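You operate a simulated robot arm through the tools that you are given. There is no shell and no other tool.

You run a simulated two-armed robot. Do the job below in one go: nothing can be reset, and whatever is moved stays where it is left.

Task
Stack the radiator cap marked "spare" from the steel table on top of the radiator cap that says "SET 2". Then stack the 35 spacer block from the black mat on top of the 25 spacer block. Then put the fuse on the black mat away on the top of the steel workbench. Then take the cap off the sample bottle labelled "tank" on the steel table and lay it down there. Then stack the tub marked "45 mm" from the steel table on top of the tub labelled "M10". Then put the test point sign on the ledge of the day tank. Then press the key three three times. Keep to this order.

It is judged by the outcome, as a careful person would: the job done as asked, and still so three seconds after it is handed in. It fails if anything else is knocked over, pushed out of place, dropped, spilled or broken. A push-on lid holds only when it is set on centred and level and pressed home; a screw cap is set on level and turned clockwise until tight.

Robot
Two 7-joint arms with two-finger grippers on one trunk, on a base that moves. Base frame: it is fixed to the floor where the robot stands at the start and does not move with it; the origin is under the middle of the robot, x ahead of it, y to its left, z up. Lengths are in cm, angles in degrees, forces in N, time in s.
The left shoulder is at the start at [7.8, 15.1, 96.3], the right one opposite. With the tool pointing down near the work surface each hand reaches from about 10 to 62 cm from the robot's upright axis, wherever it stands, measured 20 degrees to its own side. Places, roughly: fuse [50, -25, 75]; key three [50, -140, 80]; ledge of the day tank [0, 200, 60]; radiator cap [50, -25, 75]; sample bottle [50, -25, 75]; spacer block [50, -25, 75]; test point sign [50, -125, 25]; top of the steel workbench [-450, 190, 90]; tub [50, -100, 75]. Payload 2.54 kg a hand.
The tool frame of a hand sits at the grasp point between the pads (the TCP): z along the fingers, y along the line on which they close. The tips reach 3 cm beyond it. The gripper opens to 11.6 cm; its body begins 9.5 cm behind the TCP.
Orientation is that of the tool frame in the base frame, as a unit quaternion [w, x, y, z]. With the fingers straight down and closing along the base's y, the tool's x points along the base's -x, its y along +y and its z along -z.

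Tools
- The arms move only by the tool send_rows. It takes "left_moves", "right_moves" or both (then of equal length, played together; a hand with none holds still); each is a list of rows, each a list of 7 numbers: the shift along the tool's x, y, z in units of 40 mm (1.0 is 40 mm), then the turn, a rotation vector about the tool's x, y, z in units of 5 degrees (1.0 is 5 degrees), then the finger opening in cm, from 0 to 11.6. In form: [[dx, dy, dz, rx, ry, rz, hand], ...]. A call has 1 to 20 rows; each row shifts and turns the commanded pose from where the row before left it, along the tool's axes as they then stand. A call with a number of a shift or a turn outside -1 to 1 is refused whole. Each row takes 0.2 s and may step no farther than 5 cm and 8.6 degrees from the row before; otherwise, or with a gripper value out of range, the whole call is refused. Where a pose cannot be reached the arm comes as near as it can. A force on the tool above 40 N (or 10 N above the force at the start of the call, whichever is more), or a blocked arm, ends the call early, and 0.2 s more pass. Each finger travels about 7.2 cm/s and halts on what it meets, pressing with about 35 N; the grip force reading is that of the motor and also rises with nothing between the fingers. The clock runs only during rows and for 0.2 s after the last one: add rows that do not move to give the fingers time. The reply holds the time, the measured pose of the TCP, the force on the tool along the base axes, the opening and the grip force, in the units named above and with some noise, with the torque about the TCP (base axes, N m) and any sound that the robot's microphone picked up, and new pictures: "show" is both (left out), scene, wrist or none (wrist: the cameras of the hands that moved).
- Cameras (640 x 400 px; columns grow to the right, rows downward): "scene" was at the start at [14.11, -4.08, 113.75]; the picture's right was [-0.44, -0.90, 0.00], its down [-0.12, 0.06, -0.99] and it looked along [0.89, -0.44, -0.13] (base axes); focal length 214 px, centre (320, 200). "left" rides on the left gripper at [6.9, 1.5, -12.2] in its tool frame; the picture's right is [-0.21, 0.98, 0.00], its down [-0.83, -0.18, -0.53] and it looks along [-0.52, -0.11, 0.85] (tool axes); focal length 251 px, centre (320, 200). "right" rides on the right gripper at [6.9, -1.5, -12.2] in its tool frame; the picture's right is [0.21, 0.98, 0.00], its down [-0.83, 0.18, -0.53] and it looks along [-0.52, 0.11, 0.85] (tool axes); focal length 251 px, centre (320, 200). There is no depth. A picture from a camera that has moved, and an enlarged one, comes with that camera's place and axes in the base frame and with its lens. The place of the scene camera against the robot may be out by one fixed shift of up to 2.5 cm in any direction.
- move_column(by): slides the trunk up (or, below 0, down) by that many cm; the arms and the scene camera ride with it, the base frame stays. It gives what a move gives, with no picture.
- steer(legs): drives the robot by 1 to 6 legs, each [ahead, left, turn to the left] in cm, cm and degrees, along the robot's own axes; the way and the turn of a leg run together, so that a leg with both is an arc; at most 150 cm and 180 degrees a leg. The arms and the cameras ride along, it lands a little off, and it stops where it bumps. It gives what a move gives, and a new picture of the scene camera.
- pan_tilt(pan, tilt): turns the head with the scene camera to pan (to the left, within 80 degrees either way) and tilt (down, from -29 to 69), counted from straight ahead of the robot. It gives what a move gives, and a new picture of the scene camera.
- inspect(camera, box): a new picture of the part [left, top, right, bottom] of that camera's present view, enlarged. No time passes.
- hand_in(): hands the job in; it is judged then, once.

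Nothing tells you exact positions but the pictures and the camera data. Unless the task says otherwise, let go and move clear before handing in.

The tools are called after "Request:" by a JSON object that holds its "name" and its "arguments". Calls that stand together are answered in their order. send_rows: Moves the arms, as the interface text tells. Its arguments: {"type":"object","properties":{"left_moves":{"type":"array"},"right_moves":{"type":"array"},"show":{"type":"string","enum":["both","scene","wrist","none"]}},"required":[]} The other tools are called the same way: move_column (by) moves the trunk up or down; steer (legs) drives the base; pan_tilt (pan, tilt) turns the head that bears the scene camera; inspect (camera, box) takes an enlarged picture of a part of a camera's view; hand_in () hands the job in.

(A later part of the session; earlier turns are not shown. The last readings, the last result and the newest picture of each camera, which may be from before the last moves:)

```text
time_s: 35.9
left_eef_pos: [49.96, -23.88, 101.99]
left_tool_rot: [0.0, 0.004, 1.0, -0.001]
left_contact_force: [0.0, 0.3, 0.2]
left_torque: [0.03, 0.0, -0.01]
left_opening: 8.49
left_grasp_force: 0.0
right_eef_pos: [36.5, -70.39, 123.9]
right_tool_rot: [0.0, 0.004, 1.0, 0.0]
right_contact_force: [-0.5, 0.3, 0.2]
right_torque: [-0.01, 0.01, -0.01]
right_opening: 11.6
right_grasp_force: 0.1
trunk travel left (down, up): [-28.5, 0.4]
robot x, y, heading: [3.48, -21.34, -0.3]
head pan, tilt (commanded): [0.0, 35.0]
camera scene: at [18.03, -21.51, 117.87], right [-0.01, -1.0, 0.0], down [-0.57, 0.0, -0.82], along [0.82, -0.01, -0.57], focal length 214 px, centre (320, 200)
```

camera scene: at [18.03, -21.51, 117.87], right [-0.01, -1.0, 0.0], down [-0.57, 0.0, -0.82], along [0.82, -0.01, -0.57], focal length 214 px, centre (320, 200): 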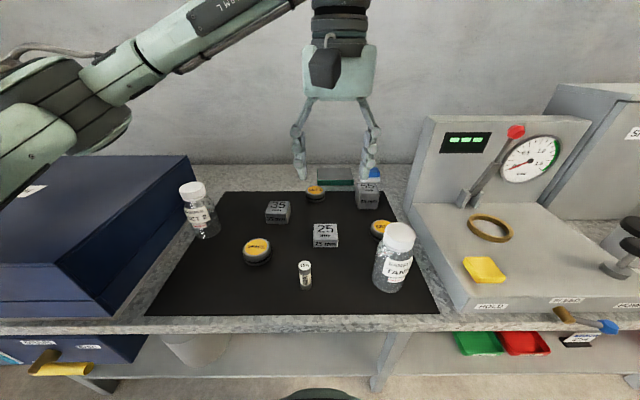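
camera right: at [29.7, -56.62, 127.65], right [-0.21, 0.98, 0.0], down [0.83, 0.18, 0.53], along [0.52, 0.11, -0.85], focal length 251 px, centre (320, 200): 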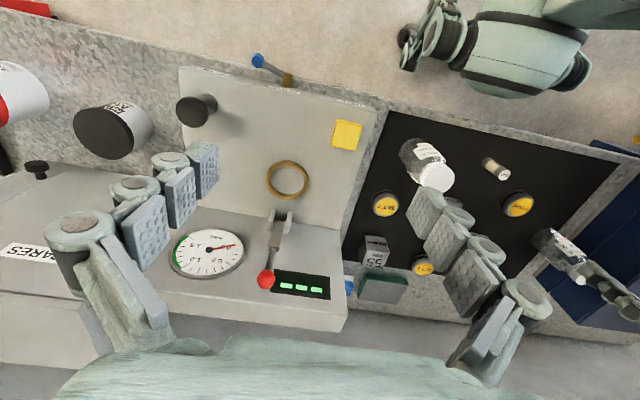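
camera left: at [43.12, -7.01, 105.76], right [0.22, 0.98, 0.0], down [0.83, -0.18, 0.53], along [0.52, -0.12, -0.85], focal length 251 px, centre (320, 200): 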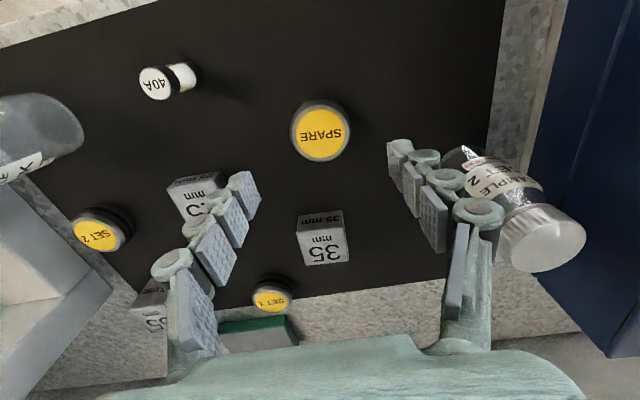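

Before picking, I'll test whether the left hand can reach above SET 2 from here.

Request:
{"name": "send_rows", "arguments": {"left_moves": [[-0.4, -0.8, 0, 0, 0, 0, 8.5], [-0.4, -0.8, 0, 0, 0, 0, 8.5], [-0.4, -0.8, 0, 0, 0, 0, 8.5], [-0.38, -0.8, 0.3, 0, 0, 0, 8.5], [0, 0, 0.7, 0, 0, 0, 8.5], [0, 0, 0.7, 0, 0, 0, 8.5]]}}

```text
time_s: 37.3
left_eef_pos: [56.0, -36.64, 95.04]
left_tool_rot: [0.0, 0.004, 1.0, 0.0]
left_contact_force: [0.6, -0.7, 0.4]
left_torque: [-0.05, 0.0, -0.02]
left_opening: 8.5
left_grasp_force: 0.0
right_eef_pos: [36.53, -70.45, 124.04]
right_tool_rot: [0.0, 0.005, 1.0, -0.001]
right_contact_force: [-0.2, -0.3, 0.1]
right_torque: [0.01, -0.01, -0.04]
right_opening: 11.59
right_grasp_force: 0.0
trunk travel left (down, up): [-28.5, 0.4]
robot x, y, heading: [3.47, -21.19, -0.7]
head pan, tilt (commanded): [0.0, 35.0]
camera scene: at [18.04, -21.5, 117.87], right [-0.01, -1.0, 0.0], down [-0.57, 0.0, -0.82], along [0.82, -0.01, -0.57], focal length 214 px, centre (320, 200)
camera left: at [49.06, -35.21, 107.46], right [0.22, 0.98, 0.0], down [0.82, -0.19, 0.53], along [0.52, -0.12, -0.85], focal length 251 px, centre (320, 200)
```

scene: 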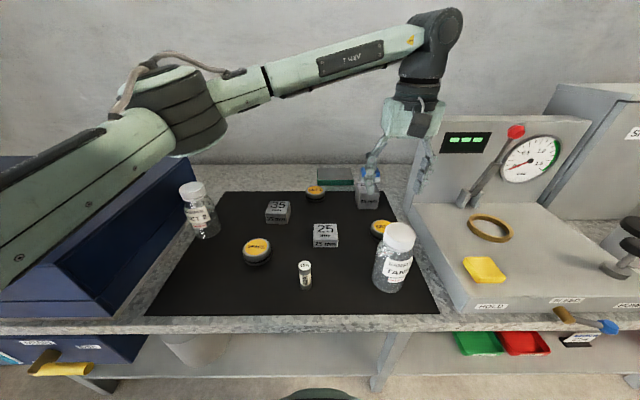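
left: 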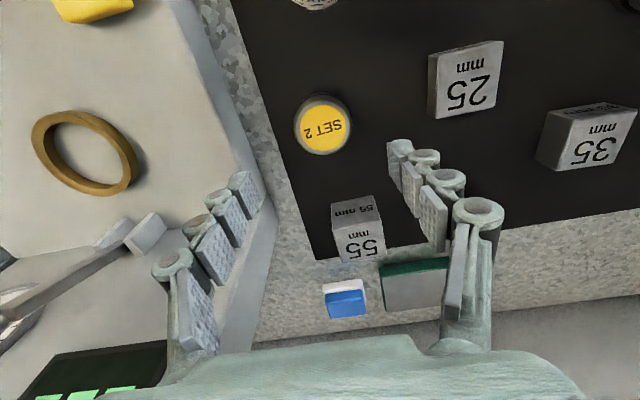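

The left arm reaches SET 2 comfortably with its elbow well above everything. I'll zoom in to fix SET 2's centre.

Request:
{"name": "inspect", "arguments": {"camera": "left", "box": [270, 80, 390, 155]}}

```text
5.33 times, centred on (330, 118) of left
camera zoom: at [49.06, -35.21, 107.46], right [0.22, 0.98, 0.0], down [0.82, -0.19, 0.53], along [0.52, -0.12, -0.85], focal length 1341 px, centre (267, 640)
```

zoom: 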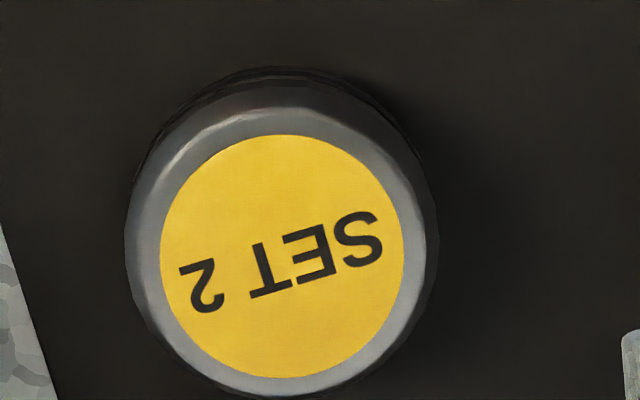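

SET 2's centre is at about [56.06,-36.4]. Now back to SPARE for the grasp.

Request:
{"name": "send_rows", "arguments": {"left_moves": [[0, 0.7, -0.3, 0, 0, 0, 8.5], [0.2, 0.9, 0, 0, 0, 0, 8.5], [0.2, 0.9, 0, 0, 0, 0, 8.5], [0.2, 0.9, 0, 0, 0, 0, 8.5], [0.2, 0.9, 0, 0, 0, 0, 8.5], [0.2, 0.9, 0, 0, 0, 0, 8.5], [0.25, 0.9, 0, 0, 0, 0, 8.5], [0.25, 0.9, 0.5, 0, 0, 0, 8.5], [0, 0, 0.5, 0, 0, 0, 8.5]]}}

Request:
{"name": "inspect", "arguments": {"camera": "left", "box": [260, 100, 380, 175]}}

```text
time_s: 39.3
left_eef_pos: [50.46, -8.6, 92.39]
left_tool_rot: [0.0, 0.004, 1.0, 0.0]
left_contact_force: [0.3, 0.0, 0.3]
left_torque: [0.01, -0.02, -0.01]
left_opening: 8.51
left_grasp_force: 0.0
right_eef_pos: [36.5, -70.37, 124.05]
right_tool_rot: [0.0, 0.004, 1.0, 0.001]
right_contact_force: [0.1, 0.8, -0.3]
right_torque: [-0.01, 0.02, -0.01]
right_opening: 11.61
right_grasp_force: 0.0
trunk travel left (down, up): [-28.5, 0.4]
robot x, y, heading: [3.17, -21.45, -0.5]
head pan, tilt (commanded): [0.0, 35.0]
camera scene: at [18.05, -21.51, 117.86], right [-0.01, -1.0, 0.0], down [-0.57, 0.0, -0.82], along [0.82, -0.01, -0.57], focal length 214 px, centre (320, 200)
camera left: at [43.65, -7.13, 104.72], right [0.22, 0.98, 0.0], down [0.82, -0.19, 0.53], along [0.52, -0.12, -0.85], focal length 251 px, centre (320, 200)
```

scene: 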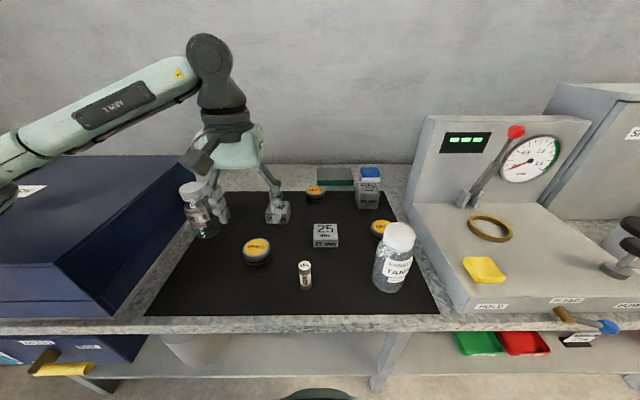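
left: 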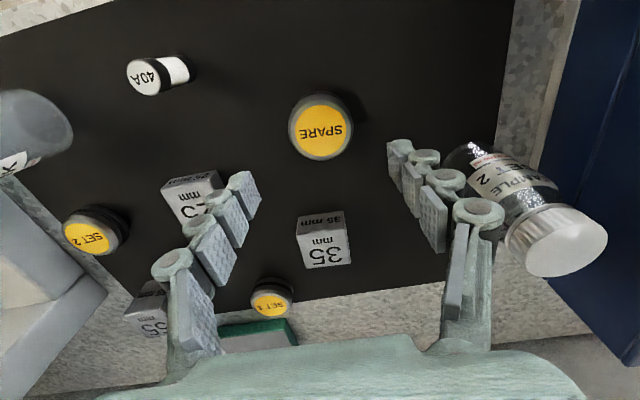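

```text
5.33 times, centred on (320, 138) of left
camera zoom: at [43.65, -7.13, 104.72], right [0.22, 0.98, 0.0], down [0.82, -0.19, 0.53], along [0.52, -0.12, -0.85], focal length 1341 px, centre (320, 533)
```

zoom: 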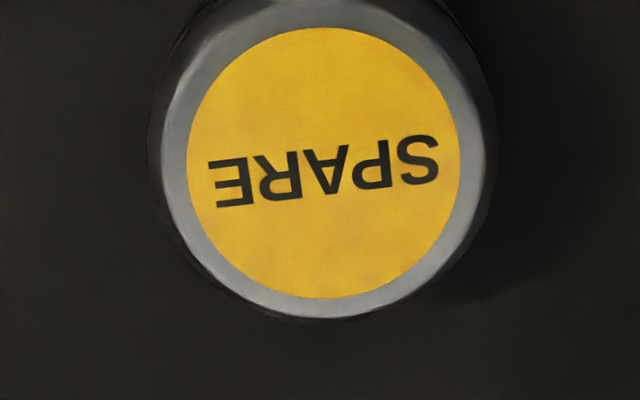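

SPARE is at about [49.9,-8.5]. Descending to grip its top 1.5 cm.

Request:
{"name": "send_rows", "arguments": {"left_moves": [[0.14, 0.02, 0.4, 0, 0, 0, 8.5], [0, 0, 0.5, 0, 0, 0, 8.5], [0, 0, 0.5, 0, 0, 0, 8.5], [0, 0, 0.3, 0, 0, 0, 8.5], [0, 0, 0.35, 0, 0, 0, 8.5], [0, 0, 0, 0, 0, 0, 8.5]]}}

```text
time_s: 40.7
left_eef_pos: [50.25, -9.04, 85.37]
left_tool_rot: [0.011, 0.005, 1.0, 0.003]
left_contact_force: [0.4, 0.7, -0.2]
left_torque: [0.0, -0.01, 0.02]
left_opening: 8.52
left_grasp_force: 0.0
right_eef_pos: [36.5, -71.14, 123.79]
right_tool_rot: [0.0, 0.004, 1.0, 0.004]
right_contact_force: [0.2, 0.6, 0.7]
right_torque: [0.02, 0.01, 0.02]
right_opening: 11.58
right_grasp_force: 0.1
trunk travel left (down, up): [-28.5, 0.4]
robot x, y, heading: [3.37, -21.22, -0.4]
head pan, tilt (commanded): [0.0, 35.0]
camera scene: at [18.06, -22.05, 118.05], right [-0.01, -1.0, -0.01], down [-0.57, 0.01, -0.82], along [0.82, 0.0, -0.57], focal length 214 px, centre (320, 200)
camera left: at [43.11, -7.56, 97.56], right [0.22, 0.97, 0.01], down [0.81, -0.19, 0.55], along [0.54, -0.11, -0.83], focal length 251 px, centre (320, 200)
```

scene: 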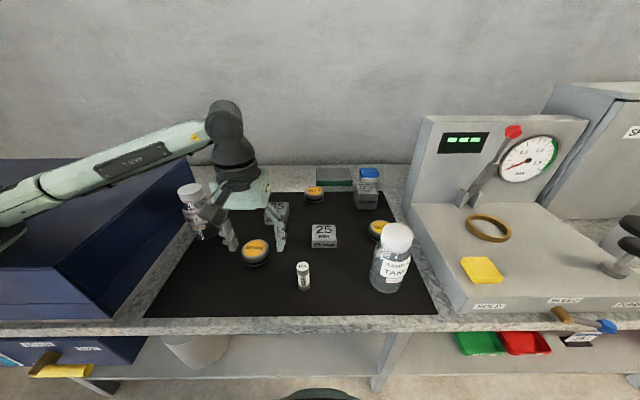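
left: 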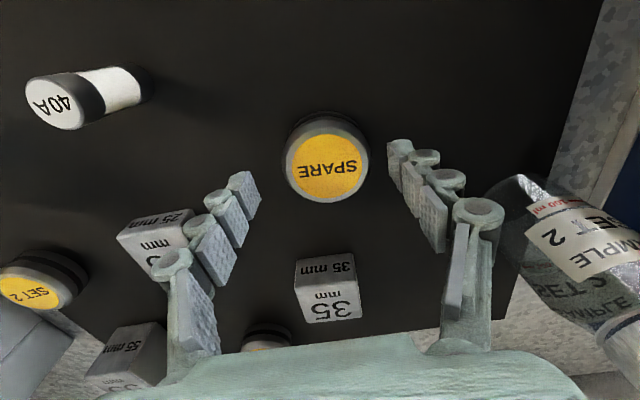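

The elbow touches the case again when the hand is on its own side; it rides high only when the hand crosses inward. I'll lift, cross the hand to the right, and move the base left so SPARE is picked with the arm crossed.

Request:
{"name": "send_rows", "arguments": {"left_moves": [[0, 0, -0.6, 0, 0, 0, 8.5], [0, 0, -0.7, 0, 0, 0, 8.5], [0, 0, -0.7, 0, 0, 0, 8.5], [0, -0.5, -0.7, 0, 0, 0, 8.5], [-0.2, -0.95, -0.1, 0, 0, 0, 8.5], [-0.2, -0.95, 0, 0, 0, 0, 8.5], [-0.2, -0.95, 0, 0, 0, 0, 8.5], [0, -0.95, 0, 0, 0, 0, 8.5], [0, -0.95, 0, 0, 0, 0, 8.5], [0, -0.95, 0, 0, 0, 0, 8.5], [0, -0.8, 0, 0, 0, 0, 8.5]], "show": "scene"}}

```text
time_s: 43.1
left_eef_pos: [51.91, -36.64, 95.58]
left_tool_rot: [0.001, 0.003, 1.0, 0.001]
left_contact_force: [-0.1, -0.2, -0.1]
left_torque: [0.02, 0.01, 0.01]
left_opening: 8.5
left_grasp_force: 0.1
right_eef_pos: [36.47, -70.39, 123.88]
right_tool_rot: [0.0, 0.003, 1.0, 0.0]
right_contact_force: [-0.7, -0.1, -0.6]
right_torque: [0.03, 0.02, 0.01]
right_opening: 11.6
right_grasp_force: 0.0
trunk travel left (down, up): [-28.5, 0.4]
robot x, y, heading: [3.18, -21.16, -0.5]
head pan, tilt (commanded): [0.0, 35.0]
camera scene: at [18.01, -21.52, 117.87], right [-0.01, -1.0, 0.0], down [-0.57, 0.0, -0.82], along [0.82, -0.01, -0.57], focal length 214 px, centre (320, 200)
```

scene: 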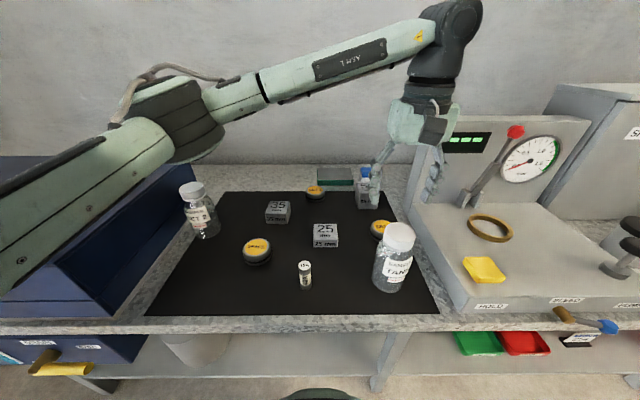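

Request:
{"name": "send_rows", "arguments": {"left_moves": [[0, 0, -0.7, 0, 0, 0, 8.5], [0, 0, -0.7, 0, 0, 0, 8.5]], "show": "none"}}

Request:
{"name": "steer", "arguments": {"legs": [[0, 26, 0.4]]}}

```text
time_s: 43.7
left_eef_pos: [51.92, -36.52, 101.04]
left_tool_rot: [0.0, 0.004, 1.0, 0.0]
left_contact_force: [-0.1, -0.9, -1.0]
left_torque: [0.02, -0.03, -0.02]
left_opening: 8.48
left_grasp_force: 0.1
right_eef_pos: [36.39, -70.3, 124.04]
right_tool_rot: [0.0, 0.004, 1.0, 0.0]
right_contact_force: [0.7, 0.1, 0.7]
right_torque: [-0.05, 0.01, 0.01]
right_opening: 11.62
right_grasp_force: 0.0
trunk travel left (down, up): [-28.5, 0.4]
robot x, y, heading: [2.93, -21.36, -0.5]
head pan, tilt (commanded): [0.0, 35.0]
```

```text
time_s: 46.7
left_eef_pos: [52.15, -11.15, 101.01]
left_tool_rot: [0.0, 0.0, 1.0, -0.001]
left_contact_force: [-0.6, -0.1, 0.2]
left_torque: [0.0, -0.01, -0.02]
left_opening: 8.51
left_grasp_force: 0.1
right_eef_pos: [36.86, -45.02, 124.04]
right_tool_rot: [0.0, 0.001, 1.0, 0.0]
right_contact_force: [-0.4, 0.3, 0.2]
right_torque: [-0.02, 0.01, -0.01]
right_opening: 11.6
right_grasp_force: 0.1
trunk travel left (down, up): [-28.5, 0.4]
robot x, y, heading: [3.38, 3.94, 0.0]
head pan, tilt (commanded): [0.0, 35.0]
camera scene: at [18.14, 3.76, 117.87], right [0.0, -1.0, 0.0], down [-0.57, 0.0, -0.82], along [0.82, 0.0, -0.57], focal length 214 px, centre (320, 200)
```

scene: 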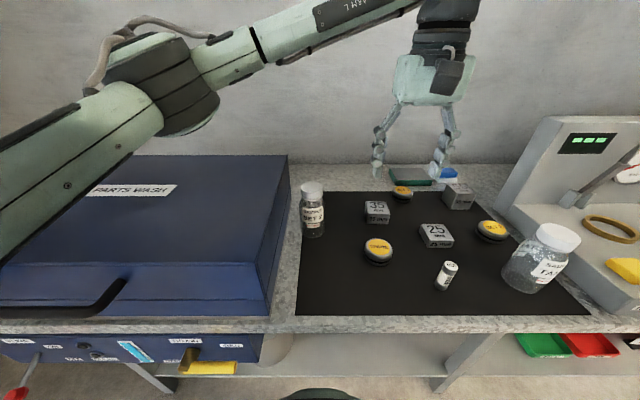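

The elbow is now high over the case. I'll go down over SPARE and watch for any robot tilt.

Request:
{"name": "send_rows", "arguments": {"left_moves": [[0.28, 0.33, 0.7, 0, 0, 0, 8.5], [0.28, 0.33, 0.7, 0, 0, 0, 8.5], [0, 0, 0.7, 0, 0, 0, 8.5], [0, 0, 0.6, 0, 0, 0, 8.5], [0, 0, 0.5, 0, 0, 0, 8.5]]}}

Request:
{"name": "inspect", "arguments": {"camera": "left", "box": [250, 80, 410, 180]}}

```text
time_s: 47.9
left_eef_pos: [49.89, -8.35, 88.38]
left_tool_rot: [-0.001, 0.0, 1.0, -0.001]
left_contact_force: [1.0, -0.3, -0.5]
left_torque: [0.04, 0.01, 0.01]
left_opening: 8.51
left_grasp_force: 0.0
right_eef_pos: [36.82, -44.96, 123.86]
right_tool_rot: [-0.001, 0.001, 1.0, -0.001]
right_contact_force: [-0.1, 0.0, -0.4]
right_torque: [-0.01, 0.0, 0.02]
right_opening: 11.62
right_grasp_force: 0.1
trunk travel left (down, up): [-28.5, 0.4]
robot x, y, heading: [3.78, 4.14, -0.4]
head pan, tilt (commanded): [0.0, 35.0]
camera scene: at [18.15, 3.75, 117.87], right [0.0, -1.0, 0.0], down [-0.57, 0.0, -0.82], along [0.82, 0.0, -0.57], focal length 214 px, centre (320, 200)
camera left: at [43.05, -6.84, 100.64], right [0.22, 0.98, 0.0], down [0.83, -0.18, 0.53], along [0.52, -0.12, -0.85], focal length 251 px, centre (320, 200)
```

scene: 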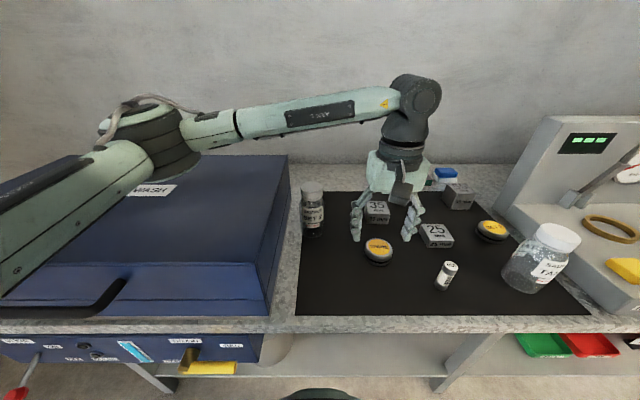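
left: 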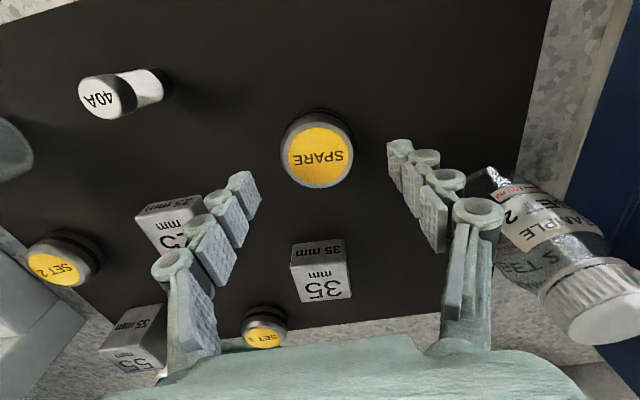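

```text
4.00 times, centred on (330, 130) of left
camera zoom: at [43.05, -6.84, 100.64], right [0.22, 0.98, 0.0], down [0.83, -0.18, 0.53], along [0.52, -0.12, -0.85], focal length 1006 px, centre (280, 480)
```

zoom: 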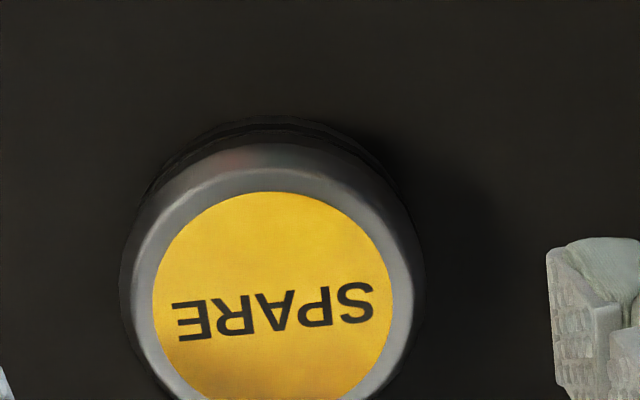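

Alignment is good and the robot is level. Going down the last 4 cm and gripping.

Request:
{"name": "send_rows", "arguments": {"left_moves": [[-0.04, 0, 0.35, 0, 0, 0, 8.5], [0, 0, 0.35, 0, 0, 0, 8.5], [0, 0, 0.35, 0, 0, 0, 8.5], [0, 0, 0, 0, 0, 0, 8.5]]}}

```text
time_s: 48.9
left_eef_pos: [50.17, -8.53, 83.86]
left_tool_rot: [0.0, -0.002, 1.0, -0.001]
left_contact_force: [0.2, -0.3, -0.4]
left_torque: [-0.02, 0.0, 0.01]
left_opening: 8.5
left_grasp_force: 0.0
right_eef_pos: [36.84, -45.11, 124.03]
right_tool_rot: [-0.001, 0.001, 1.0, -0.001]
right_contact_force: [-0.6, 0.0, -0.1]
right_torque: [0.0, 0.0, 0.02]
right_opening: 11.59
right_grasp_force: 0.0
trunk travel left (down, up): [-28.5, 0.4]
robot x, y, heading: [3.68, 3.58, -0.1]
head pan, tilt (commanded): [0.0, 35.0]
camera scene: at [18.13, 3.75, 117.87], right [0.0, -1.0, 0.0], down [-0.57, 0.0, -0.82], along [0.82, 0.0, -0.57], focal length 214 px, centre (320, 200)
camera left: at [43.27, -7.08, 96.27], right [0.22, 0.98, 0.0], down [0.83, -0.18, 0.53], along [0.52, -0.12, -0.85], focal length 251 px, centre (320, 200)
```

scene: 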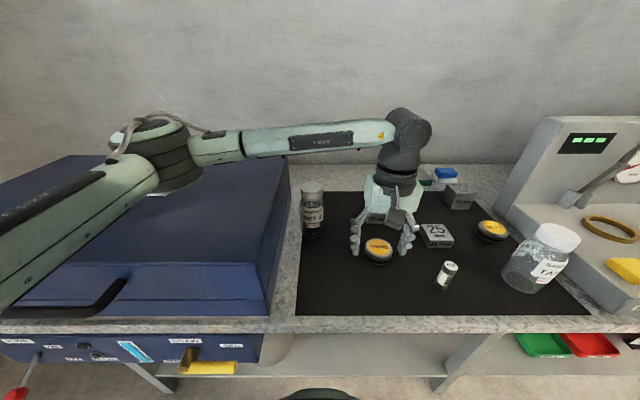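
left: 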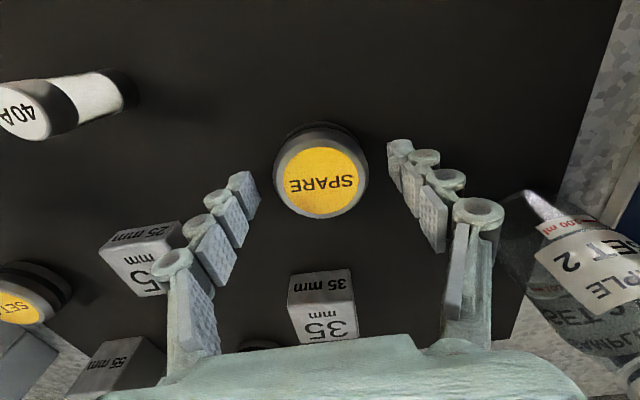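

Well centred. Closing the fingers on the cap.

Request:
{"name": "send_rows", "arguments": {"left_moves": [[0, 0, 0, 0, 0, 0, 5.0], [0, 0, 0, 0, 0, 0, 5.0], [0, 0, 0, 0, 0, 0, 5.0]]}}

```text
time_s: 49.7
left_eef_pos: [50.17, -8.46, 83.99]
left_tool_rot: [0.0, 0.0, 1.0, -0.001]
left_contact_force: [-0.8, 0.4, 0.1]
left_torque: [0.03, 0.03, -0.02]
left_opening: 5.63
left_grasp_force: 35.0
right_eef_pos: [36.94, -44.98, 123.94]
right_tool_rot: [0.0, 0.0, 1.0, 0.0]
right_contact_force: [-0.4, 0.0, 0.0]
right_torque: [0.01, -0.04, 0.04]
right_opening: 11.62
right_grasp_force: 0.0
trunk travel left (down, up): [-28.5, 0.4]
robot x, y, heading: [3.73, 3.87, -0.2]
head pan, tilt (commanded): [0.0, 35.0]
camera scene: at [18.13, 3.75, 117.87], right [0.0, -1.0, 0.0], down [-0.57, 0.0, -0.82], along [0.82, 0.0, -0.57], focal length 214 px, centre (320, 200)
camera left: at [43.27, -7.08, 96.3], right [0.22, 0.98, 0.0], down [0.83, -0.18, 0.53], along [0.52, -0.12, -0.85], focal length 251 px, centre (320, 200)
```

scene: 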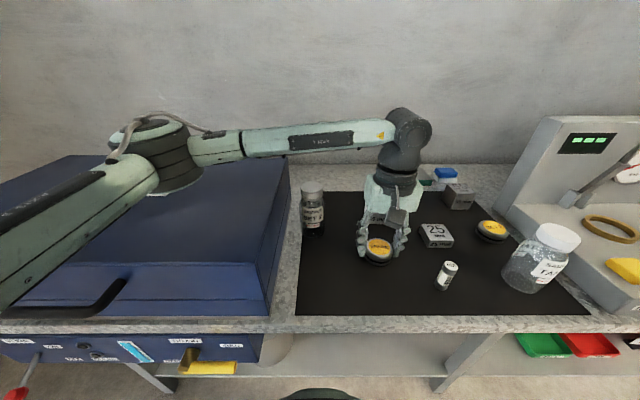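
left: 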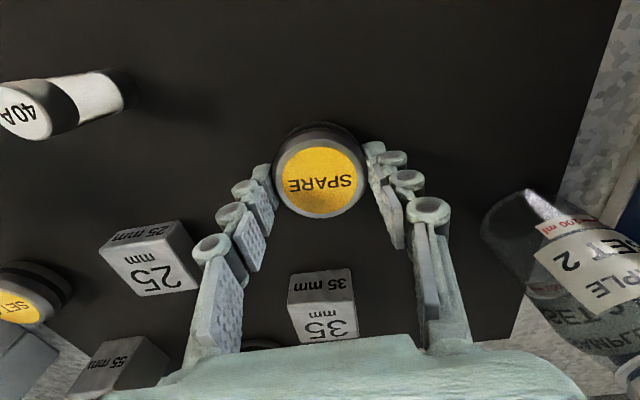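

SPARE is gripped at 5.6 cm. Lifting it straight up.

Request:
{"name": "send_rows", "arguments": {"left_moves": [[0, 0, -0.3, 0, 0, 0, 5.0], [0, 0, -0.6, 0, 0, 0, 5.0], [0, 0, -0.8, 0, 0, 0, 5.0], [0, 0, -0.8, 0, 0, 0, 5.0], [0, 0, -0.8, 0, 0, 0, 5.0], [0, 0, -0.8, 0, 0, 0, 5.0]]}}

```text
time_s: 51.1
left_eef_pos: [49.77, -8.4, 100.36]
left_tool_rot: [0.001, 0.0, 1.0, 0.001]
left_contact_force: [1.1, 0.7, 0.0]
left_torque: [-0.01, 0.0, -0.01]
left_opening: 5.61
left_grasp_force: 34.9
right_eef_pos: [37.0, -44.97, 124.08]
right_tool_rot: [0.0, 0.001, 1.0, 0.0]
right_contact_force: [0.6, -0.9, 0.1]
right_torque: [0.03, 0.02, 0.02]
right_opening: 11.6
right_grasp_force: 0.0
trunk travel left (down, up): [-28.5, 0.4]
robot x, y, heading: [3.1, 3.64, -0.3]
head pan, tilt (commanded): [0.0, 35.0]
camera scene: at [18.11, 3.74, 117.87], right [0.0, -1.0, 0.0], down [-0.57, 0.0, -0.82], along [0.82, 0.0, -0.57], focal length 214 px, centre (320, 200)
camera left: at [42.94, -6.88, 112.72], right [0.22, 0.98, 0.0], down [0.83, -0.18, 0.53], along [0.52, -0.12, -0.85], focal length 251 px, centre (320, 200)
```

scene: 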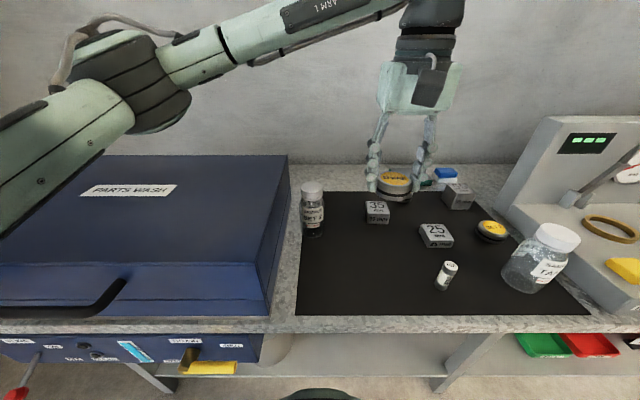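
left: 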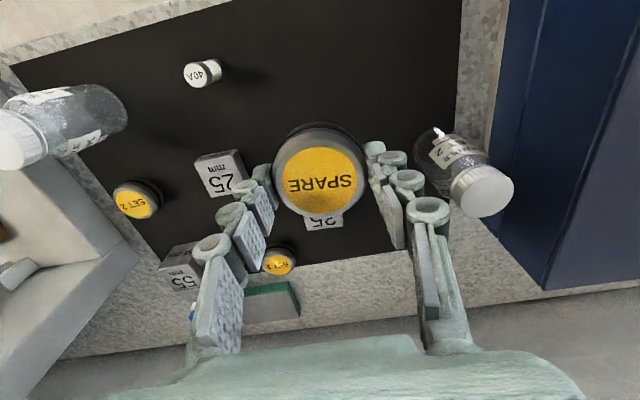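

SPARE is lifted cleanly. Now driving right to bring it to SET 2.

Request:
{"name": "steer", "arguments": {"legs": [[0, -25, 0]]}}

```text
time_s: 54.1
left_eef_pos: [49.83, -33.03, 100.19]
left_tool_rot: [0.0, -0.001, 1.0, -0.002]
left_contact_force: [0.2, 0.1, -0.7]
left_torque: [0.0, 0.02, 0.01]
left_opening: 5.62
left_grasp_force: 35.2
right_eef_pos: [37.14, -69.9, 124.0]
right_tool_rot: [-0.001, -0.001, 1.0, 0.0]
right_contact_force: [0.5, 0.0, 0.6]
right_torque: [0.03, 0.03, -0.01]
right_opening: 11.56
right_grasp_force: 0.1
trunk travel left (down, up): [-28.5, 0.4]
robot x, y, heading: [3.69, -20.9, 0.1]
head pan, tilt (commanded): [0.0, 35.0]
camera scene: at [18.15, -21.06, 117.86], right [0.0, -1.0, 0.0], down [-0.57, 0.0, -0.82], along [0.82, 0.0, -0.57], focal length 214 px, centre (320, 200)
```

scene: 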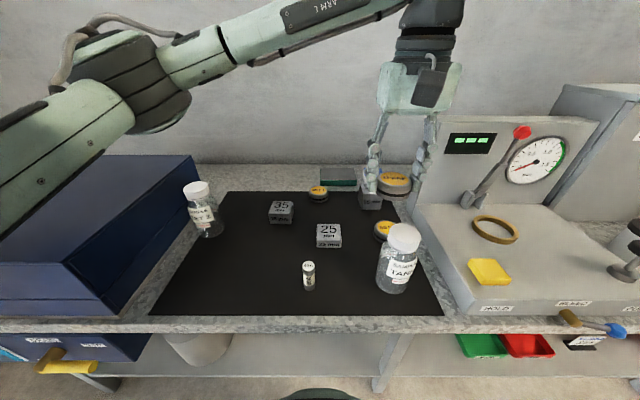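

Request:
{"name": "send_rows", "arguments": {"left_moves": [[-0.6, -0.4, 0, 0, 0, 0, 5.0], [-0.6, -0.4, 0, 0, 0, 0, 5.0], [-0.35, -0.05, 0.3, 0, 0, 0, 5.0], [0, 0, 0, 0, 0, 0, 5.0]]}}

Request:
{"name": "inspect", "arguments": {"camera": "left", "box": [240, 110, 400, 210]}}

```text
time_s: 55.1
left_eef_pos: [56.1, -36.46, 98.73]
left_tool_rot: [0.001, -0.001, 1.0, -0.001]
left_contact_force: [0.2, -0.3, -0.2]
left_torque: [-0.03, -0.01, 0.01]
left_opening: 5.63
left_grasp_force: 34.8
right_eef_pos: [37.02, -69.77, 123.99]
right_tool_rot: [0.0, 0.0, 1.0, -0.001]
right_contact_force: [-0.2, -0.3, 0.0]
right_torque: [-0.01, -0.04, 0.01]
right_opening: 11.59
right_grasp_force: 0.1
trunk travel left (down, up): [-28.5, 0.4]
robot x, y, heading: [3.37, -21.11, 0.3]
head pan, tilt (commanded): [0.0, 35.0]
camera scene: at [18.14, -21.05, 117.87], right [0.0, -1.0, 0.0], down [-0.57, 0.0, -0.82], along [0.82, 0.0, -0.57], focal length 214 px, centre (320, 200)
camera left: at [49.3, -34.92, 111.12], right [0.21, 0.98, 0.0], down [0.83, -0.18, 0.54], along [0.52, -0.11, -0.84], focal length 251 px, centre (320, 200)
```

scene: 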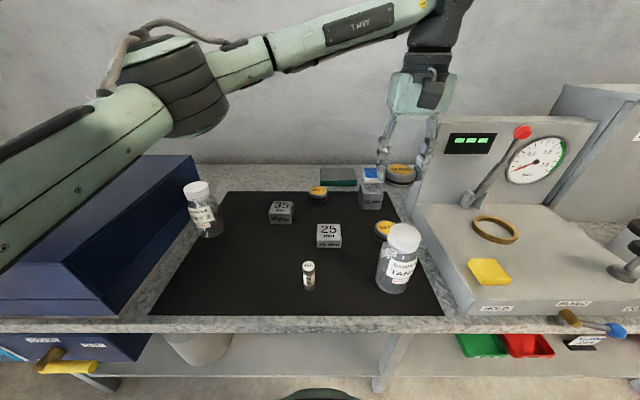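
left: 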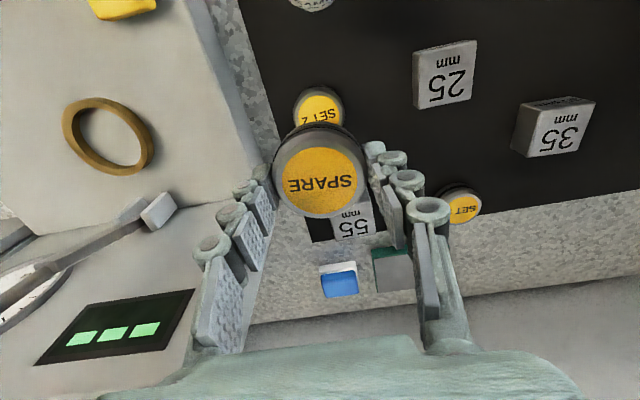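

```text
4.00 times, centred on (320, 160) of left
camera zoom: at [49.3, -34.92, 111.12], right [0.21, 0.98, 0.0], down [0.83, -0.18, 0.54], along [0.52, -0.11, -0.84], focal length 1006 px, centre (320, 360)
```

zoom: 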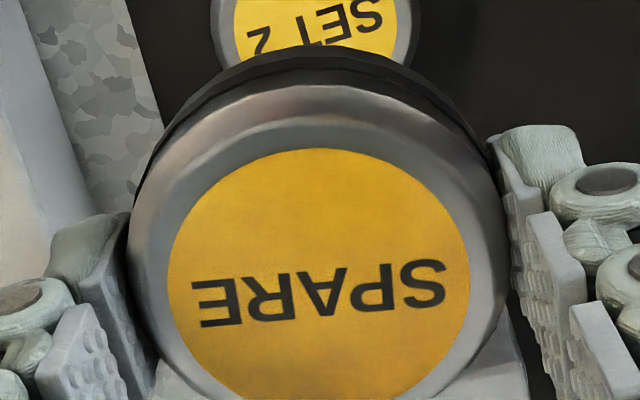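

Request:
{"name": "inspect", "arguments": {"camera": "left", "box": [270, 70, 366, 130]}}

```text
6.67 times, centred on (318, 100) of left
camera zoom: at [49.3, -34.92, 111.12], right [0.21, 0.98, 0.0], down [0.83, -0.18, 0.54], along [0.52, -0.11, -0.84], focal length 1676 px, centre (333, 867)
```

zoom: 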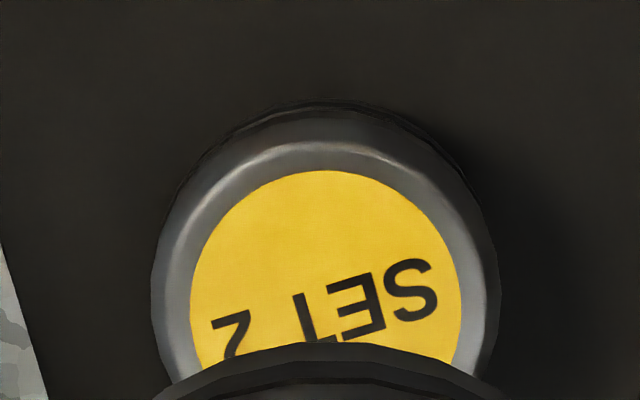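

SPARE is centred in the grip and almost directly over SET 2 (mat top works out at z≈80, caps ≈2.7 cm tall). I'll descend to just above contact.

Request:
{"name": "send_rows", "arguments": {"left_moves": [[0.04, -0.01, 0.7, 0, 0, 0, 5.0], [0, 0, 0.7, 0, 0, 0, 5.0], [0, 0, 0.7, 0, 0, 0, 5.0], [0, 0, 0.6, 0, 0, 0, 5.0], [0, 0, 0, 0, 0, 0, 5.0]]}}

Request:
{"name": "inspect", "arguments": {"camera": "scene", "box": [340, 180, 440, 260]}}

```text
time_s: 56.3
left_eef_pos: [55.81, -36.34, 88.07]
left_tool_rot: [0.0, -0.001, 1.0, 0.0]
left_contact_force: [-0.1, -0.1, -1.1]
left_torque: [0.02, 0.0, 0.03]
left_opening: 5.62
left_grasp_force: 35.3
right_eef_pos: [37.0, -69.78, 123.89]
right_tool_rot: [0.0, 0.0, 1.0, 0.0]
right_contact_force: [0.4, -0.3, 0.6]
right_torque: [0.01, -0.01, -0.03]
right_opening: 11.58
right_grasp_force: 0.1
trunk travel left (down, up): [-28.5, 0.4]
robot x, y, heading: [3.62, -21.14, 0.1]
head pan, tilt (commanded): [0.0, 35.0]
camera scene: at [18.14, -21.05, 117.87], right [0.0, -1.0, 0.0], down [-0.57, 0.0, -0.82], along [0.82, 0.0, -0.57], focal length 214 px, centre (320, 200)
camera left: at [48.94, -34.92, 100.35], right [0.21, 0.98, 0.0], down [0.83, -0.18, 0.53], along [0.52, -0.11, -0.85], focal length 251 px, centre (320, 200)
```

scene: 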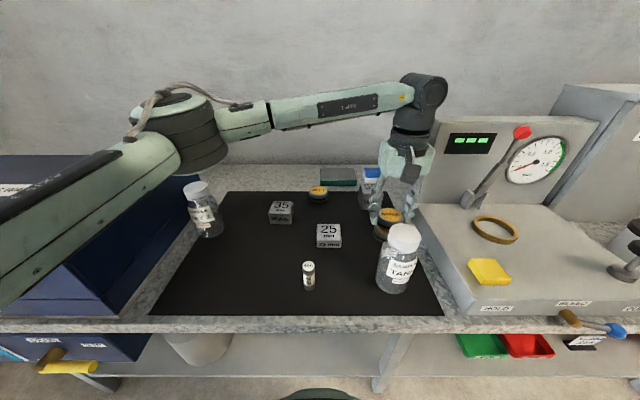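
left: 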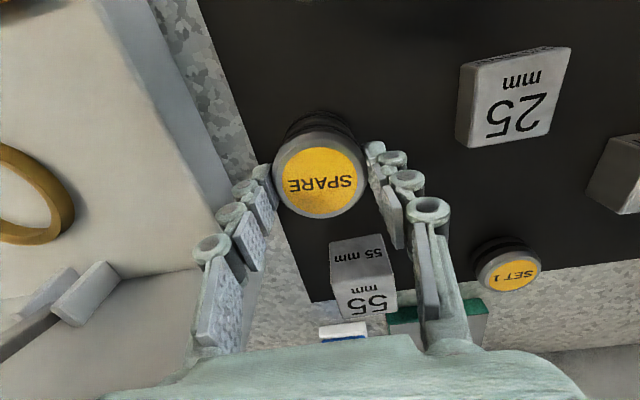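

```text
5.00 times, centred on (390, 220) of scene
camera zoom: at [18.14, -21.05, 117.87], right [0.0, -1.0, 0.0], down [-0.57, 0.0, -0.82], along [0.82, 0.0, -0.57], focal length 1072 px, centre (-30, 100)
```

zoom: 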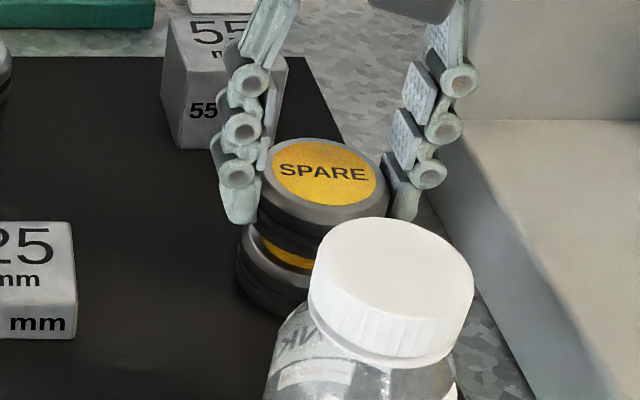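

Request:
{"name": "inspect", "arguments": {"camera": "scene", "box": [370, 200, 422, 246]}}

Request:
{"name": "inspect", "arguments": {"camera": "left", "box": [250, 90, 390, 230]}}

```text
8.70 times, centred on (396, 223) of scene
camera zoom: at [18.14, -21.05, 117.87], right [0.0, -1.0, 0.0], down [-0.57, 0.0, -0.82], along [0.82, 0.0, -0.57], focal length 1865 px, centre (-341, -0)
```

zoom: 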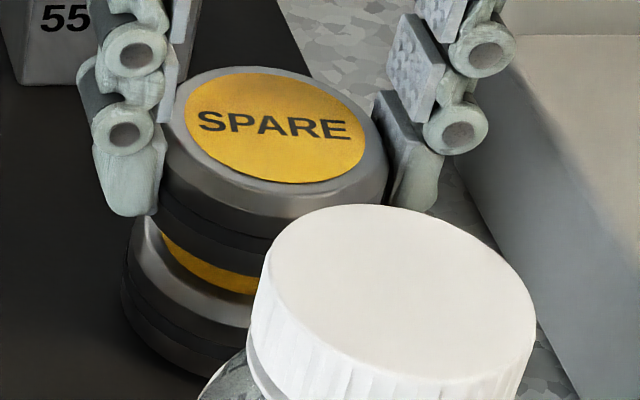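

```text
2.86 times, centred on (320, 160) of left
camera zoom: at [48.94, -34.92, 100.35], right [0.21, 0.98, 0.0], down [0.83, -0.18, 0.53], along [0.52, -0.11, -0.85], focal length 718 px, centre (320, 314)
```

zoom: 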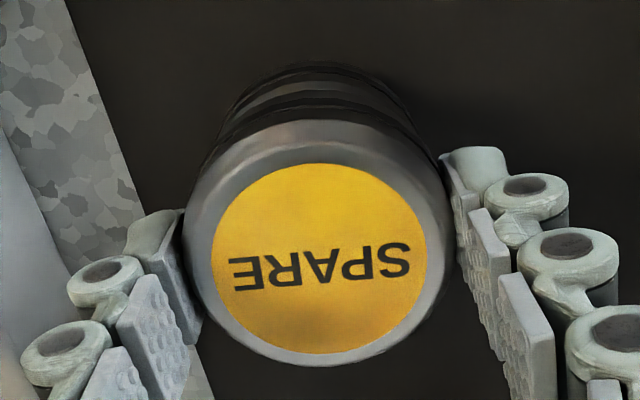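

From the wrist camera SPARE lines up with SET 2. I'll lower in small steps, watching the force.

Request:
{"name": "send_rows", "arguments": {"left_moves": [[0, 0, 0.15, 0, 0, 0, 5.0], [0, 0, 0.1, 0, 0, 0, 5.0], [0, 0, 0, 0, 0, 0, 5.0]], "show": "none"}}

Request:
{"name": "inspect", "arguments": {"camera": "scene", "box": [370, 200, 422, 246]}}

```text
time_s: 57.1
left_eef_pos: [55.94, -36.46, 87.24]
left_tool_rot: [0.0, -0.001, 1.0, -0.001]
left_contact_force: [0.4, 0.0, -0.7]
left_torque: [-0.01, 0.0, -0.04]
left_opening: 5.63
left_grasp_force: 35.3
right_eef_pos: [36.98, -69.85, 123.98]
right_tool_rot: [0.0, -0.001, 1.0, 0.0]
right_contact_force: [-0.1, 0.5, -0.1]
right_torque: [-0.03, -0.01, 0.0]
right_opening: 11.6
right_grasp_force: 0.1
trunk travel left (down, up): [-28.5, 0.4]
robot x, y, heading: [3.28, -21.16, 0.5]
head pan, tilt (commanded): [0.0, 35.0]
```

```text
8.70 times, centred on (396, 223) of scene
camera zoom: at [18.15, -21.05, 117.86], right [0.0, -1.0, 0.0], down [-0.57, 0.0, -0.82], along [0.82, 0.0, -0.57], focal length 1865 px, centre (-341, -0)
```

zoom: 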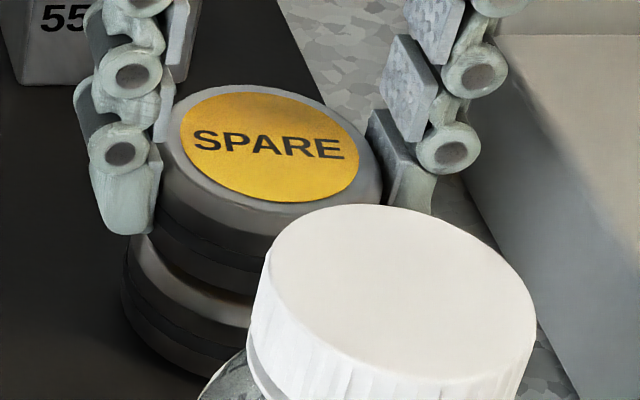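

Request:
{"name": "send_rows", "arguments": {"left_moves": [[0, 0, 0.05, 0, 0, 0, 5.0], [0, 0, 0.05, 0, 0, 0, 5.0], [0, 0, 0, 0, 0, 0, 5.0]], "show": "none"}}

Request:
{"name": "inspect", "arguments": {"camera": "scene", "box": [370, 200, 422, 246]}}

```text
time_s: 57.9
left_eef_pos: [55.91, -36.54, 86.82]
left_tool_rot: [-0.001, -0.001, 1.0, -0.001]
left_contact_force: [0.1, -0.5, -1.3]
left_torque: [0.0, 0.0, -0.03]
left_opening: 5.61
left_grasp_force: 35.1
right_eef_pos: [37.11, -69.76, 124.01]
right_tool_rot: [0.0, -0.001, 1.0, 0.0]
right_contact_force: [0.5, -0.5, 0.4]
right_torque: [-0.02, 0.01, 0.02]
right_opening: 11.61
right_grasp_force: 0.0
trunk travel left (down, up): [-28.5, 0.4]
robot x, y, heading: [3.45, -21.29, 0.2]
head pan, tilt (commanded): [0.0, 35.0]
```

```text
8.70 times, centred on (396, 223) of scene
camera zoom: at [18.15, -21.05, 117.86], right [0.0, -1.0, 0.0], down [-0.57, 0.0, -0.82], along [0.82, 0.0, -0.57], focal length 1865 px, centre (-341, -0)
```

zoom: 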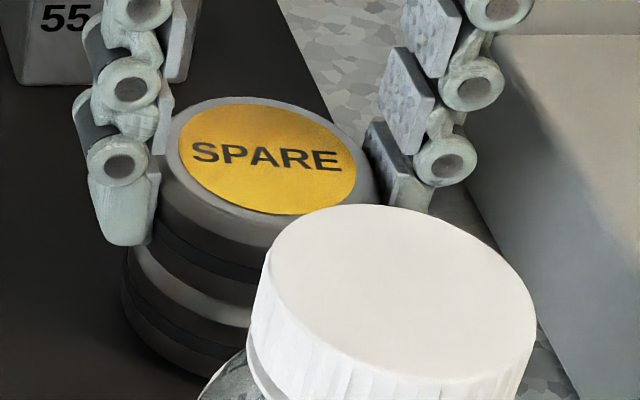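

Request:
{"name": "send_rows", "arguments": {"left_moves": [[0, 0, 0.04, 0, 0, 0, 5.0], [0, 0, 0, 0, 0, 0, 5.0]], "show": "none"}}

Request:
{"name": "send_rows", "arguments": {"left_moves": [[0, 0, 0.04, 0, 0, 0, 5.0], [0, 0, 0, 0, 0, 0, 5.0]], "show": "none"}}

```text
time_s: 58.5
left_eef_pos: [55.93, -36.48, 86.78]
left_tool_rot: [0.001, -0.001, 1.0, -0.001]
left_contact_force: [1.6, 0.3, 9.0]
left_torque: [0.06, -0.05, 0.03]
left_opening: 5.61
left_grasp_force: 35.3
right_eef_pos: [37.02, -69.86, 124.12]
right_tool_rot: [0.0, -0.001, 1.0, 0.0]
right_contact_force: [0.2, -0.7, -0.4]
right_torque: [-0.03, 0.02, 0.03]
right_opening: 11.63
right_grasp_force: 0.2
trunk travel left (down, up): [-28.5, 0.4]
robot x, y, heading: [3.59, -21.24, 0.2]
head pan, tilt (commanded): [0.0, 35.0]
```

```text
time_s: 59.1
left_eef_pos: [55.79, -36.45, 86.86]
left_tool_rot: [0.002, -0.002, 1.0, -0.002]
left_contact_force: [5.5, 0.0, 17.8]
left_torque: [0.05, -0.17, 0.03]
left_opening: 5.63
left_grasp_force: 35.0
right_eef_pos: [37.0, -69.72, 124.16]
right_tool_rot: [0.001, -0.001, 1.0, -0.001]
right_contact_force: [0.3, 0.2, -1.0]
right_torque: [0.01, -0.01, 0.0]
right_opening: 11.6
right_grasp_force: 0.0
trunk travel left (down, up): [-28.5, 0.4]
robot x, y, heading: [3.43, -20.87, 0.0]
head pan, tilt (commanded): [0.0, 35.0]
```

Contact at z≈86.8. I'll ease the press slightly and open the fingers.

Request:
{"name": "send_rows", "arguments": {"left_moves": [[0, 0, -0.06, 0, 0, 0, 5.0], [0, 0, 0, 0, 0, 0, 5.0]], "show": "none"}}

Request:
{"name": "send_rows", "arguments": {"left_moves": [[0, 0, 0, 0, 0, 0, 6.2], [0, 0, 0, 0, 0, 0, 7.0], [0, 0, 0, 0, 0, 0, 8.0], [0, 0, 0, 0, 0, 0, 8.0]]}}

Request:
{"name": "inspect", "arguments": {"camera": "scene", "box": [360, 190, 432, 246]}}

```text
time_s: 59.7
left_eef_pos: [55.71, -36.32, 86.7]
left_tool_rot: [0.0, 0.0, 1.0, -0.001]
left_contact_force: [4.0, -0.2, 11.5]
left_torque: [-0.12, -0.23, 0.02]
left_opening: 5.61
left_grasp_force: 34.6
right_eef_pos: [36.95, -69.75, 124.02]
right_tool_rot: [0.001, -0.001, 1.0, 0.0]
right_contact_force: [0.0, 0.3, -0.2]
right_torque: [0.02, -0.02, 0.0]
right_opening: 11.62
right_grasp_force: 0.1
trunk travel left (down, up): [-28.5, 0.4]
robot x, y, heading: [3.69, -21.1, 0.2]
head pan, tilt (commanded): [0.0, 35.0]
```

```text
time_s: 60.7
left_eef_pos: [55.82, -36.52, 86.81]
left_tool_rot: [0.0, -0.001, 1.0, 0.0]
left_contact_force: [0.5, 0.1, -1.4]
left_torque: [0.0, -0.01, -0.02]
left_opening: 8.03
left_grasp_force: 0.0
right_eef_pos: [37.09, -69.78, 123.91]
right_tool_rot: [0.0, -0.001, 1.0, -0.001]
right_contact_force: [-0.1, -0.4, -0.5]
right_torque: [0.04, 0.0, -0.02]
right_opening: 11.59
right_grasp_force: 0.1
trunk travel left (down, up): [-28.5, 0.4]
robot x, y, heading: [3.35, -20.83, 0.2]
head pan, tilt (commanded): [0.0, 35.0]
camera scene: at [18.14, -21.05, 117.86], right [0.0, -1.0, 0.0], down [-0.57, 0.0, -0.82], along [0.82, 0.0, -0.57], focal length 214 px, centre (320, 200)
camera left: at [48.94, -35.0, 99.16], right [0.21, 0.98, 0.0], down [0.83, -0.18, 0.53], along [0.52, -0.11, -0.85], focal length 251 px, centre (320, 200)
```

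scene: 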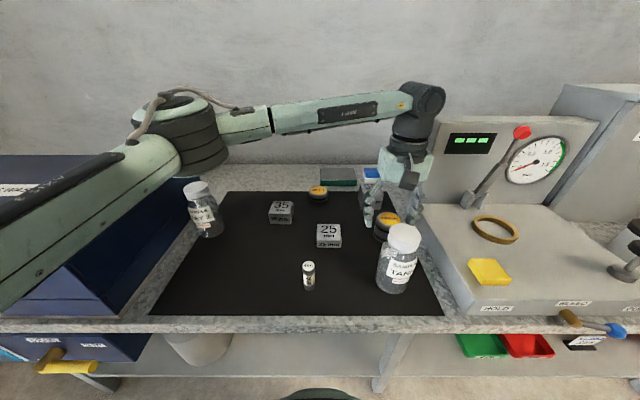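
left: 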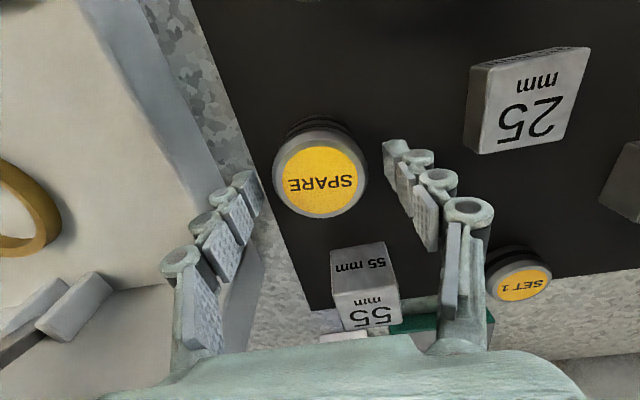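

```text
7.14 times, centred on (396, 218) of scene
camera zoom: at [18.14, -21.05, 117.86], right [0.0, -1.0, 0.0], down [-0.57, 0.0, -0.82], along [0.82, 0.0, -0.57], focal length 1532 px, centre (-223, 71)
```

zoom: 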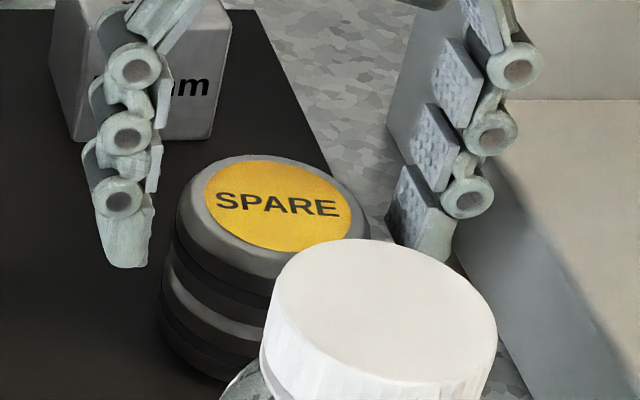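

SPARE rests on SET 2 and the fingers are free. I'll lift and move over toward the 35 block to see it from above.

Request:
{"name": "send_rows", "arguments": {"left_moves": [[0, 0, -0.5, 0, 0, 0, 8.0], [0, 0, -0.8, 0, 0, 0, 8.0], [0, 0, -0.9, 0, 0, 0, 8.0], [0, 0, -0.9, 0, 0, 0, 8.0], [-0.2, 0.9, 0, 0, 0, 0, 8.0], [-0.2, 0.9, 0, 0, 0, 0, 8.0], [-0.2, 0.9, 0, 0, 0, 0, 8.0], [-0.2, 0.9, 0, 0, 0, 0, 8.0], [-0.2, 0.9, 0, 0, 0, 0, 8.0], [-0.2, 0.9, 0, 0, 0, 0, 8.0], [-0.2, 0.7, 0, 0, 0, 0, 8.0]]}}

```text
time_s: 63.1
left_eef_pos: [61.58, -12.08, 99.15]
left_tool_rot: [-0.001, 0.0, 1.0, -0.001]
left_contact_force: [0.0, 0.2, 0.3]
left_torque: [-0.03, 0.0, -0.01]
left_opening: 7.99
left_grasp_force: 0.2
right_eef_pos: [37.03, -69.7, 124.1]
right_tool_rot: [0.0, -0.001, 1.0, 0.001]
right_contact_force: [-0.2, -0.4, 0.1]
right_torque: [-0.02, 0.0, -0.04]
right_opening: 11.58
right_grasp_force: 0.2
trunk travel left (down, up): [-28.5, 0.4]
robot x, y, heading: [3.35, -20.78, 0.2]
head pan, tilt (commanded): [0.0, 35.0]
camera scene: at [18.15, -21.01, 117.86], right [0.0, -1.0, 0.0], down [-0.57, 0.0, -0.82], along [0.82, 0.0, -0.57], focal length 214 px, centre (320, 200)
camera left: at [54.68, -10.51, 111.6], right [0.21, 0.98, 0.0], down [0.83, -0.18, 0.53], along [0.52, -0.11, -0.85], focal length 251 px, centre (320, 200)
```

scene: 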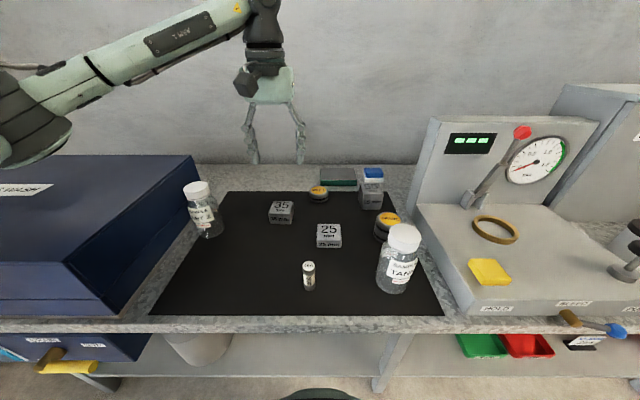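
left: 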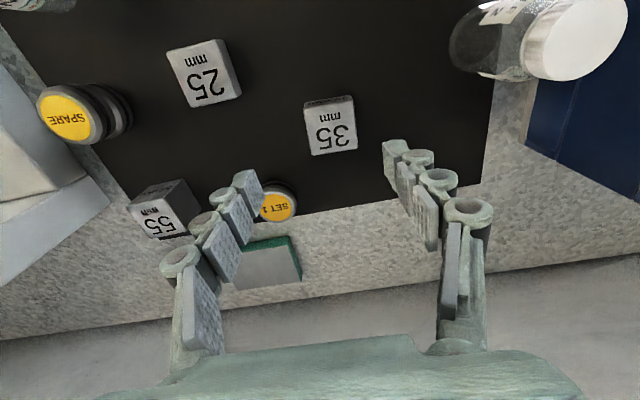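

Request:
{"name": "inspect", "arguments": {"camera": "left", "box": [140, 30, 380, 180]}}

```text
2.67 times, centred on (260, 105) of left
camera zoom: at [54.68, -10.51, 111.6], right [0.21, 0.98, 0.0], down [0.83, -0.18, 0.53], along [0.52, -0.11, -0.85], focal length 670 px, centre (480, 453)
```

zoom: 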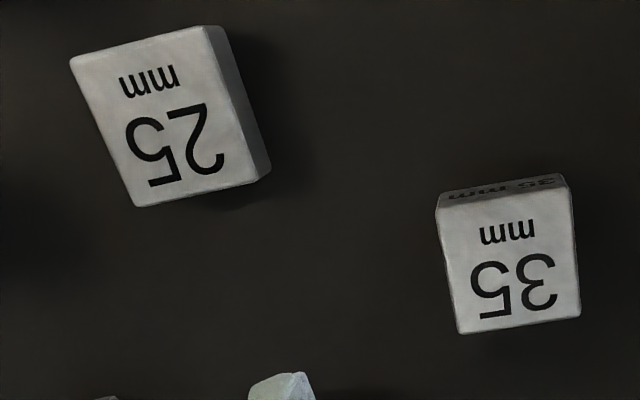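

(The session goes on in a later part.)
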